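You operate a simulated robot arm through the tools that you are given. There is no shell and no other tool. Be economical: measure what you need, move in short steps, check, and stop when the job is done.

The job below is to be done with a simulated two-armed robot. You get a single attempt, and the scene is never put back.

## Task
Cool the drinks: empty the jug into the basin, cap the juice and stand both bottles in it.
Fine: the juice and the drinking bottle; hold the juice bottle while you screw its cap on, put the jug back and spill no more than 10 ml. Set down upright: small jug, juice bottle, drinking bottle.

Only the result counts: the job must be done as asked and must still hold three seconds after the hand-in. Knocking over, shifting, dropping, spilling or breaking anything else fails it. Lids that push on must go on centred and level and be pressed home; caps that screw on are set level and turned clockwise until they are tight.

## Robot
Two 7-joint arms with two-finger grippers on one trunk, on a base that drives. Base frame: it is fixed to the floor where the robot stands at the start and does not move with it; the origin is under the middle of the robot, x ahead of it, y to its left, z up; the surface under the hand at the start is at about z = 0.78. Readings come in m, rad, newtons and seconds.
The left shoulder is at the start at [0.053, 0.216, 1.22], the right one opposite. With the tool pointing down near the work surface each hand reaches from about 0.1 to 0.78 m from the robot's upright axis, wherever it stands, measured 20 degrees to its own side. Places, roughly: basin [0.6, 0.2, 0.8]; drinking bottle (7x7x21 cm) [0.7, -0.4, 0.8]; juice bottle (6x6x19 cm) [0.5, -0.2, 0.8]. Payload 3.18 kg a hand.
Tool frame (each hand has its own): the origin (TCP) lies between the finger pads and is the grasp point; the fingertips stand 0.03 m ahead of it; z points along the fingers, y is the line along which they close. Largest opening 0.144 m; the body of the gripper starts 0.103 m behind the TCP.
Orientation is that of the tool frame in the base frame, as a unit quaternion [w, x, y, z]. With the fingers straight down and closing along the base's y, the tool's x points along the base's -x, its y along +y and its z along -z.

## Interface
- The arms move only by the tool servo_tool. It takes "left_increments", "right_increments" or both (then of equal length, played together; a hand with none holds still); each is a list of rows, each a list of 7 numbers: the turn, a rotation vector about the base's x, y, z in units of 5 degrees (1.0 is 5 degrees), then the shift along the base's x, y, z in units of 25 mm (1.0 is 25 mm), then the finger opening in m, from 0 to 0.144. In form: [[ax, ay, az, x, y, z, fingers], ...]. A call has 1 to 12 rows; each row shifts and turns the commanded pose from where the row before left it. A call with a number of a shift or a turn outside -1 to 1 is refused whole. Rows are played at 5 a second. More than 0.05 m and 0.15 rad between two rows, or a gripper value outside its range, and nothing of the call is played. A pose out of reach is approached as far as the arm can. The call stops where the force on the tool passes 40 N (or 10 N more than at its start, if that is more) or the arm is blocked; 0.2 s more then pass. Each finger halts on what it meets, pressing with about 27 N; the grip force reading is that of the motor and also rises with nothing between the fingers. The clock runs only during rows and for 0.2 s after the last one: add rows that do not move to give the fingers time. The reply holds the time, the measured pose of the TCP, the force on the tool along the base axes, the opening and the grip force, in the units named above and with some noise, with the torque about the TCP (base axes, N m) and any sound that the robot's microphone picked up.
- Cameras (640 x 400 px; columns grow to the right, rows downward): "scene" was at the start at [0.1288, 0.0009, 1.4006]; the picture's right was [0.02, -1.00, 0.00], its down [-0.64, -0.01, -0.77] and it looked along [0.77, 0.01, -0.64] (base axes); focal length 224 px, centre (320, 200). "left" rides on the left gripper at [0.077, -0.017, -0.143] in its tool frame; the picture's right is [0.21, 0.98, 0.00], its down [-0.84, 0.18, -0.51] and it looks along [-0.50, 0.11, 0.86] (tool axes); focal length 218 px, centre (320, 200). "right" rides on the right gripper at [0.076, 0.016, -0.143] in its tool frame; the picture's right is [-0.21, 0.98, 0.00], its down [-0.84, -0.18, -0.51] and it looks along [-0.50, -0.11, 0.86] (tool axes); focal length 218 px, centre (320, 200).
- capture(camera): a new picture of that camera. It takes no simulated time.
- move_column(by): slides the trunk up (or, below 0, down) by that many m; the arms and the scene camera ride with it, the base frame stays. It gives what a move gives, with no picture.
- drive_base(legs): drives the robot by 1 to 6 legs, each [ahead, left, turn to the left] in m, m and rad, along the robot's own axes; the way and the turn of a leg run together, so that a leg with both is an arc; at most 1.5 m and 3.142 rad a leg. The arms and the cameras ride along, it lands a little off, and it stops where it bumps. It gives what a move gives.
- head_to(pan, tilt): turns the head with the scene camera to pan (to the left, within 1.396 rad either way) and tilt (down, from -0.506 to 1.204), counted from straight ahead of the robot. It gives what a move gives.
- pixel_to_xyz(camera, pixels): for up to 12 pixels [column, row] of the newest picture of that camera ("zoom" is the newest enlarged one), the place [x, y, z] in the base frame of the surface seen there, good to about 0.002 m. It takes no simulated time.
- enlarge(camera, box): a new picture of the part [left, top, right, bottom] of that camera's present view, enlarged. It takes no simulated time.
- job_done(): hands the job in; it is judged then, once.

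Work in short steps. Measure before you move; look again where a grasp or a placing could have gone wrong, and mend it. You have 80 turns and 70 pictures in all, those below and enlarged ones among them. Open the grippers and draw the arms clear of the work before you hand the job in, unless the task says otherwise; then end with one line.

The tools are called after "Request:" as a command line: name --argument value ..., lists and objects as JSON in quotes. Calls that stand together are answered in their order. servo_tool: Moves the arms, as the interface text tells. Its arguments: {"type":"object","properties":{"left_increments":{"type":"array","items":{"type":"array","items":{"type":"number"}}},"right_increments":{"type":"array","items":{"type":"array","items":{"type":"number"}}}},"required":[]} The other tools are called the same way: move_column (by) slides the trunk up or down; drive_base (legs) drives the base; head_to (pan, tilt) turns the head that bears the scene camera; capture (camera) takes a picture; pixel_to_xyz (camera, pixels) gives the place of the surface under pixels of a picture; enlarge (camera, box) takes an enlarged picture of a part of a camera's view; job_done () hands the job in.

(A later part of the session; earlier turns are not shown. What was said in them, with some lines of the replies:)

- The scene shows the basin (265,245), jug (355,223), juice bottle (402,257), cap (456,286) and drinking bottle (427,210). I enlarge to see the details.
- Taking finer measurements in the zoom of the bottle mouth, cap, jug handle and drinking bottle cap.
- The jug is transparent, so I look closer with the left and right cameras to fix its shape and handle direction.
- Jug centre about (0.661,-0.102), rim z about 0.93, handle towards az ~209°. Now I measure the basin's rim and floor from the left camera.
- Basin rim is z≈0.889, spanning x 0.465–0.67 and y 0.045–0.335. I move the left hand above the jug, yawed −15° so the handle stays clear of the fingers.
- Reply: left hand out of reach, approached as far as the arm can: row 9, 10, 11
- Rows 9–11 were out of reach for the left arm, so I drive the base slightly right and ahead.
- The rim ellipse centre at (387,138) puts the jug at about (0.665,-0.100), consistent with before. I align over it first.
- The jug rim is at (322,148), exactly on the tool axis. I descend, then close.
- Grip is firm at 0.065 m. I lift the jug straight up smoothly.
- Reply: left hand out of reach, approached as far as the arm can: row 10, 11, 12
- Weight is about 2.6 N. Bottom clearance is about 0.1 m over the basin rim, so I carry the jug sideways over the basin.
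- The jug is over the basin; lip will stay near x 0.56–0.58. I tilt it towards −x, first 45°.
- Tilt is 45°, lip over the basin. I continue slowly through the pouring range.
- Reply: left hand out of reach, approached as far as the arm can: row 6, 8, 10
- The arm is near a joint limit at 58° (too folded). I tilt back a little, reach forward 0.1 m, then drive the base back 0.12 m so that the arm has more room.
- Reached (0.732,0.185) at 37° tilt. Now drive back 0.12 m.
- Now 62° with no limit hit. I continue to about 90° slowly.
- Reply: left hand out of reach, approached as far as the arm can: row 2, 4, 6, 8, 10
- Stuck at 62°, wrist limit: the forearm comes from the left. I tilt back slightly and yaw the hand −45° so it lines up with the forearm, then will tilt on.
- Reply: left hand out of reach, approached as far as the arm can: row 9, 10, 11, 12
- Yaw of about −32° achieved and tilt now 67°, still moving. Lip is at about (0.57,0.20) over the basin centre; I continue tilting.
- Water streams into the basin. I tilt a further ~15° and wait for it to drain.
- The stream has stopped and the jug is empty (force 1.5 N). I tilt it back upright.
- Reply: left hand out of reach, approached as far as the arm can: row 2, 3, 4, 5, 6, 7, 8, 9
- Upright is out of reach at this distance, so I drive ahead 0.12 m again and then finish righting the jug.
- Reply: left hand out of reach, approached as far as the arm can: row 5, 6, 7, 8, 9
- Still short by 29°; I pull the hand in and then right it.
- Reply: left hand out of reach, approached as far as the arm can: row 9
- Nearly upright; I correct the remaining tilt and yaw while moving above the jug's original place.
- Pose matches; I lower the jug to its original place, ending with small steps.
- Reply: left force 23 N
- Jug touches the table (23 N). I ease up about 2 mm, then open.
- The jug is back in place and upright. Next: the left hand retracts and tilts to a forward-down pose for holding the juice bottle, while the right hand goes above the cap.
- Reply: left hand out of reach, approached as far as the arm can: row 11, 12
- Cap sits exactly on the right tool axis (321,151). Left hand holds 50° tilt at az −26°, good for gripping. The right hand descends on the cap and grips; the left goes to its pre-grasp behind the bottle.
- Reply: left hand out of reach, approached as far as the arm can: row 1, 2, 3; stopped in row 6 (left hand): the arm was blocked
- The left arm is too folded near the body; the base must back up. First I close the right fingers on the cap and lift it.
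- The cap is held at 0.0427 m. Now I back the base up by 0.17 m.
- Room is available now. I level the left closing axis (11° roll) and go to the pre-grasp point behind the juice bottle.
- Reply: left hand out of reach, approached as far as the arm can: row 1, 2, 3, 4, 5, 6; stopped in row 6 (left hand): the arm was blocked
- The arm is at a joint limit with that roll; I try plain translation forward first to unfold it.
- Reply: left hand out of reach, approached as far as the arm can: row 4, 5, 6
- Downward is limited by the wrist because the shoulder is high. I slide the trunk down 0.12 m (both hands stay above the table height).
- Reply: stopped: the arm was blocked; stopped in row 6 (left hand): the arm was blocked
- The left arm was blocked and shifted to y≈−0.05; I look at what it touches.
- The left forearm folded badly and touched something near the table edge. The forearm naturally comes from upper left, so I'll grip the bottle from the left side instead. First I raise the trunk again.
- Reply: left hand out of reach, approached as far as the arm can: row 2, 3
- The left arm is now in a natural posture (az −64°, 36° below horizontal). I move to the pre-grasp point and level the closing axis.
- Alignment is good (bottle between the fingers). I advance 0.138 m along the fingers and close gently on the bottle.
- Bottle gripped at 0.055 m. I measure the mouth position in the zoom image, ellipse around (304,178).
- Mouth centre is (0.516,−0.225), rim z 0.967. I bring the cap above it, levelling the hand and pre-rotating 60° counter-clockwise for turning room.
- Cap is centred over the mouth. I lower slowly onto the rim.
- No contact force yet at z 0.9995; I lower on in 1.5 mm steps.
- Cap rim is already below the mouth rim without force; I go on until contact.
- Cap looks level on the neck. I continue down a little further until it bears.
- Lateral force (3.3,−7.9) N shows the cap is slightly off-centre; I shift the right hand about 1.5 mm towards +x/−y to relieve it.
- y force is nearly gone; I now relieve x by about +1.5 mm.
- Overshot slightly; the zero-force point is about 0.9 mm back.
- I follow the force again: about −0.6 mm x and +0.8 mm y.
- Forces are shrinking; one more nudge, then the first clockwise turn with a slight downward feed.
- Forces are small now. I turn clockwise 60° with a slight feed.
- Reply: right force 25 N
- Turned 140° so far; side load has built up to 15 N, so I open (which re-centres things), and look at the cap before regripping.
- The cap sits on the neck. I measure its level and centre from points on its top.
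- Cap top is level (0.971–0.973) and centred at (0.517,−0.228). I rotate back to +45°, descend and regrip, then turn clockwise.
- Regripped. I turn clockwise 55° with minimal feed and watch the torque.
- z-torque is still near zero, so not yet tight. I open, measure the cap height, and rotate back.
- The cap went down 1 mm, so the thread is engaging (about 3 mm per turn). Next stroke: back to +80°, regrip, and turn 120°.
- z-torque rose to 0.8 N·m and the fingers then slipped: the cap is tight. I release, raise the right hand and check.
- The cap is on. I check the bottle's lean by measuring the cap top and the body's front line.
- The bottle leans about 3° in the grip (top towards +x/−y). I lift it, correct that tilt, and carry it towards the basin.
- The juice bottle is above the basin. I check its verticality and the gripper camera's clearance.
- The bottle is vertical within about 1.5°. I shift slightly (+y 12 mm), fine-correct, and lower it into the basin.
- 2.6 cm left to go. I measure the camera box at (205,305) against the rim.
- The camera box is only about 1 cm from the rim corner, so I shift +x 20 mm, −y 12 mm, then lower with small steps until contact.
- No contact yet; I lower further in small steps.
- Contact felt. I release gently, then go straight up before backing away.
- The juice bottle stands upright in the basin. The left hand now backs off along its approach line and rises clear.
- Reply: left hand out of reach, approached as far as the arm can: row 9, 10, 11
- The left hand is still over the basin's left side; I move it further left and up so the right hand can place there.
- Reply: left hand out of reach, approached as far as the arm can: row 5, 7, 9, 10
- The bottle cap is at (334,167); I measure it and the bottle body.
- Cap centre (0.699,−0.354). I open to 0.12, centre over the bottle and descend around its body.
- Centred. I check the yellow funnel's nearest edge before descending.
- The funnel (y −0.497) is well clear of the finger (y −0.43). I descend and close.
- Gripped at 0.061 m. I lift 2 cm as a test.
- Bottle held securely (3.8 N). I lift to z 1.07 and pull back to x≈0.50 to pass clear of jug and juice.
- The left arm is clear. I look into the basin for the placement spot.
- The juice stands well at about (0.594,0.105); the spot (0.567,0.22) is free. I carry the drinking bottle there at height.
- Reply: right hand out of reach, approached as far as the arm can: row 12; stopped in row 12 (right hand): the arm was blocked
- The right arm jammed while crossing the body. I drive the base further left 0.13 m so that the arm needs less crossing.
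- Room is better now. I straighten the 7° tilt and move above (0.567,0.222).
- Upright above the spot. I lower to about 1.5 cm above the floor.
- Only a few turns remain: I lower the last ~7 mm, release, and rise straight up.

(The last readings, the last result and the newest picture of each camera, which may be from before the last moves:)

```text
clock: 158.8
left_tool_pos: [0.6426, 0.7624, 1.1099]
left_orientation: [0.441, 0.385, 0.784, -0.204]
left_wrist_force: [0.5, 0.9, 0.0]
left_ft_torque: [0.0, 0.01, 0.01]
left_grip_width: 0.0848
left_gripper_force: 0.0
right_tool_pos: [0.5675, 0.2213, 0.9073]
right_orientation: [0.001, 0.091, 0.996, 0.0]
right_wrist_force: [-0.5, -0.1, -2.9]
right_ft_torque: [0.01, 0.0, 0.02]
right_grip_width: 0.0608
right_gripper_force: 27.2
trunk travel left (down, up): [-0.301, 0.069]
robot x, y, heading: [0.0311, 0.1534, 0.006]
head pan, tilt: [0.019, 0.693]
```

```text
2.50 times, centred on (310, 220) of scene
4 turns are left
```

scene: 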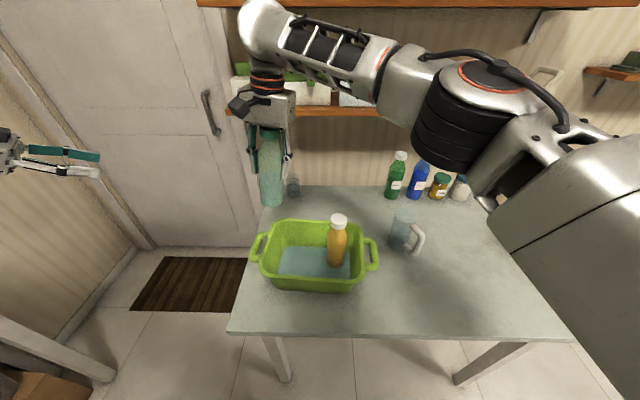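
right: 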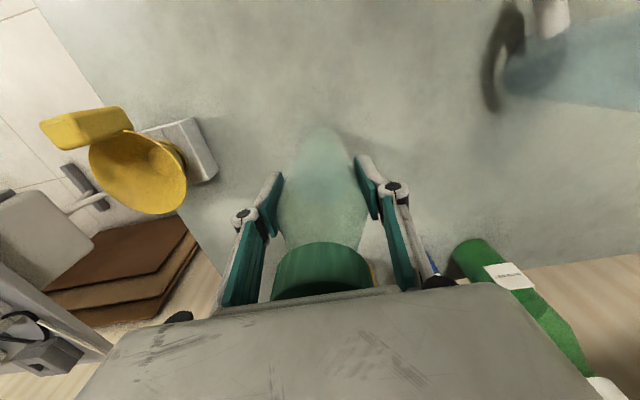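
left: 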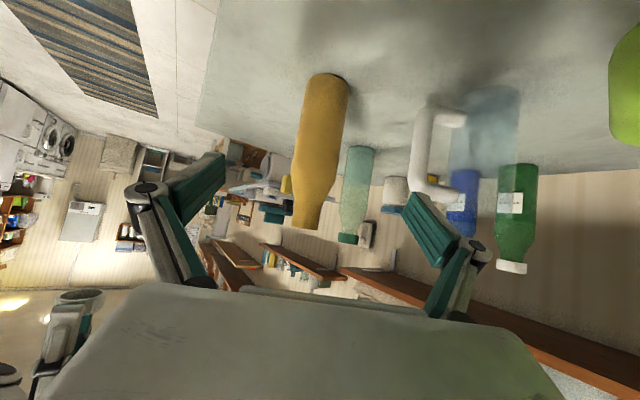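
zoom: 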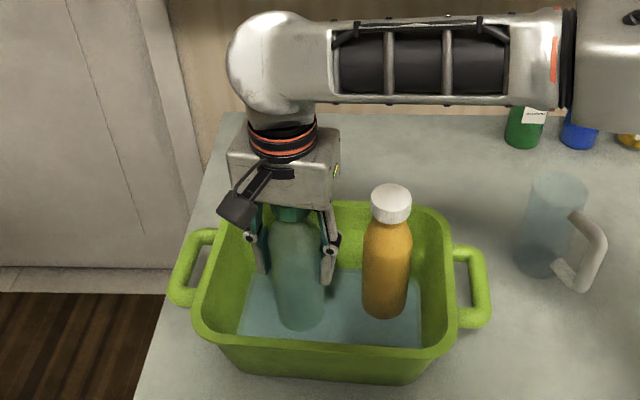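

No contact yet; I lower another ~5 mm, then release and rise, and look.

Request:
servo_tool --right_increments '[[0, 0, 0, 0, 0, -0.05, 0.03], [0, 0, 0, 0, 0, -0.05, 0.03], [0, 0, 0, 0, 0, -0.05, 0.03], [0, 0, 0, 0, 0, -0.04, 0.03], [0, 0, 0, 0, 0, 0, 0.03]]'

Request:
servo_tool --right_increments '[[0, 0, 0, 0, 0, 0, 0.062], [0, 0, 0, 0, 0, 0, 0.07], [0, 0, 0, 0, 0, 0, 0.09], [0, 0, 0, 0, 0, 0, 0.09], [0, 0, 0, 0, 0, 0.3, 0.09], [0, 0, 0, 0, 0, 0.8, 0.09], [0, 0, 0, 0, 0, 1, 0.09], [0, 0, 0, 0, 0, 1, 0.09], [0, 0, 0, 0, 0, 1, 0.09], [0, 0, 0, 0, 0, 1, 0.09], [0, 0, 0, 0, 0, 1, 0.09], [0, 0, 0, 0, 0, 1, 0.09]]'

Request:
enlarge --camera "scene" --box '[220, 140, 440, 300]'

```text
clock: 160.0
left_tool_pos: [0.6416, 0.7618, 1.1124]
left_orientation: [0.441, 0.387, 0.784, -0.205]
left_wrist_force: [0.6, -0.1, -0.5]
left_ft_torque: [-0.01, 0.0, 0.02]
left_grip_width: 0.085
left_gripper_force: 0.1
right_tool_pos: [0.5675, 0.2208, 0.9043]
right_orientation: [0.004, 0.09, 0.996, 0.001]
right_wrist_force: [2.3, -2.4, 20.7]
right_ft_torque: [-0.06, -0.07, -0.16]
right_grip_width: 0.0607
right_gripper_force: 27.1
trunk travel left (down, up): [-0.301, 0.069]
robot x, y, heading: [0.0297, 0.1531, 0.003]
head pan, tilt: [0.019, 0.693]
```

```text
clock: 162.6
left_tool_pos: [0.6428, 0.7615, 1.1111]
left_orientation: [0.441, 0.387, 0.783, -0.206]
left_wrist_force: [-0.1, 0.3, 0.4]
left_ft_torque: [0.05, -0.01, -0.01]
left_grip_width: 0.085
left_gripper_force: 0.0
right_tool_pos: [0.5675, 0.2219, 1.0804]
right_orientation: [0.001, 0.091, 0.996, 0.0]
right_wrist_force: [0.4, -0.8, 0.3]
right_ft_torque: [-0.01, -0.02, 0.01]
right_grip_width: 0.0901
right_gripper_force: 0.1
trunk travel left (down, up): [-0.301, 0.069]
robot x, y, heading: [0.0234, 0.1529, 0.001]
head pan, tilt: [0.019, 0.693]
```

```text
2.50 times, centred on (330, 220) of scene
3 turns are left
```

zoom: 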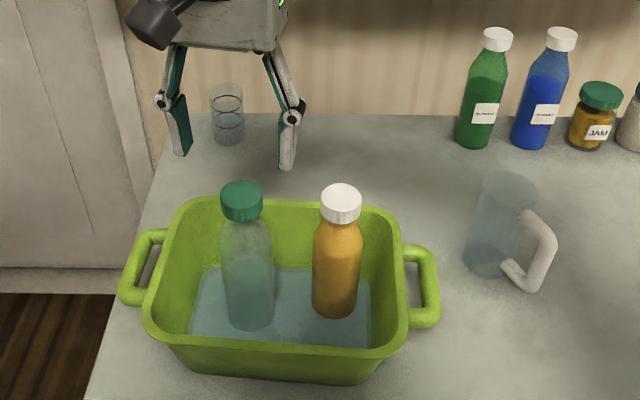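

Both bottles stand upright in the basin and the jug is in place. I draw the right arm back clear of the work.

Request:
servo_tool --right_increments '[[0, 0, 0, 0, 0, 0.5, 0.09], [0, 0, 0, -0.5, -0.2, 0, 0.09], [0, 0, 0, -0.8, -0.4, 0, 0.09], [0, 0, 0, -0.8, -0.4, 0, 0.09], [0, 0, 0, -0.8, -0.4, 0, 0.09], [0, 0, 0, -0.8, -0.4, 0, 0.09]]'

Request:
drive_base --legs '[[-0.15, 0, 0]]'

Request:
capture --camera "scene"

```text
clock: 164.0
left_tool_pos: [0.6412, 0.7606, 1.1115]
left_orientation: [0.441, 0.387, 0.784, -0.205]
left_wrist_force: [-0.2, -0.1, -0.4]
left_ft_torque: [0.02, -0.01, 0.01]
left_grip_width: 0.0851
left_gripper_force: 0.0
right_tool_pos: [0.4731, 0.1772, 1.0923]
right_orientation: [0.002, 0.091, 0.996, 0.0]
right_wrist_force: [0.0, 0.2, -0.3]
right_ft_torque: [-0.01, 0.0, 0.01]
right_grip_width: 0.0899
right_gripper_force: 0.1
trunk travel left (down, up): [-0.301, 0.069]
robot x, y, heading: [0.0277, 0.1563, 0.001]
head pan, tilt: [0.019, 0.693]
```

```text
clock: 165.4
left_tool_pos: [0.4866, 0.763, 1.1108]
left_orientation: [0.441, 0.385, 0.784, -0.204]
left_wrist_force: [0.5, 0.2, 0.8]
left_ft_torque: [0.04, -0.04, 0.07]
left_grip_width: 0.0848
left_gripper_force: 0.1
right_tool_pos: [0.3186, 0.1793, 1.0939]
right_orientation: [0.002, 0.089, 0.996, 0.0]
right_wrist_force: [0.1, 0.3, -0.5]
right_ft_torque: [-0.01, -0.01, 0.02]
right_grip_width: 0.0901
right_gripper_force: 0.1
trunk travel left (down, up): [-0.301, 0.069]
robot x, y, heading: [-0.122, 0.1498, 0.003]
head pan, tilt: [0.019, 0.693]
```

```text
9 pictures are left
2 turns are left
```

scene: 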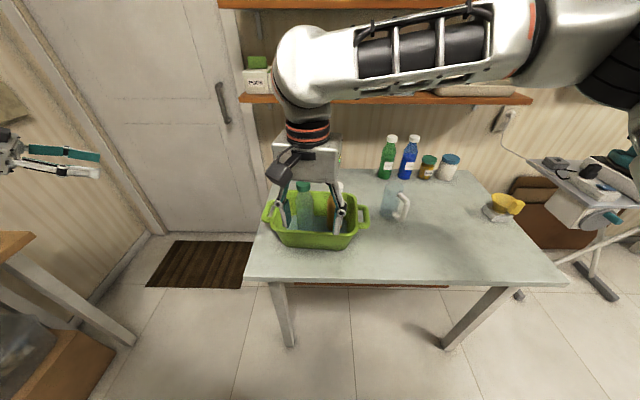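

Both bottles stand in the basin, the jug is in place, and the arms are clear; I hand in.

Request:
job_done

```text
The job is handed in.
```

I emptied the jug into the basin and put it back, screwed the juice cap on tight while holding the bottle, and stood both bottles upright in the water; I saw no spills.
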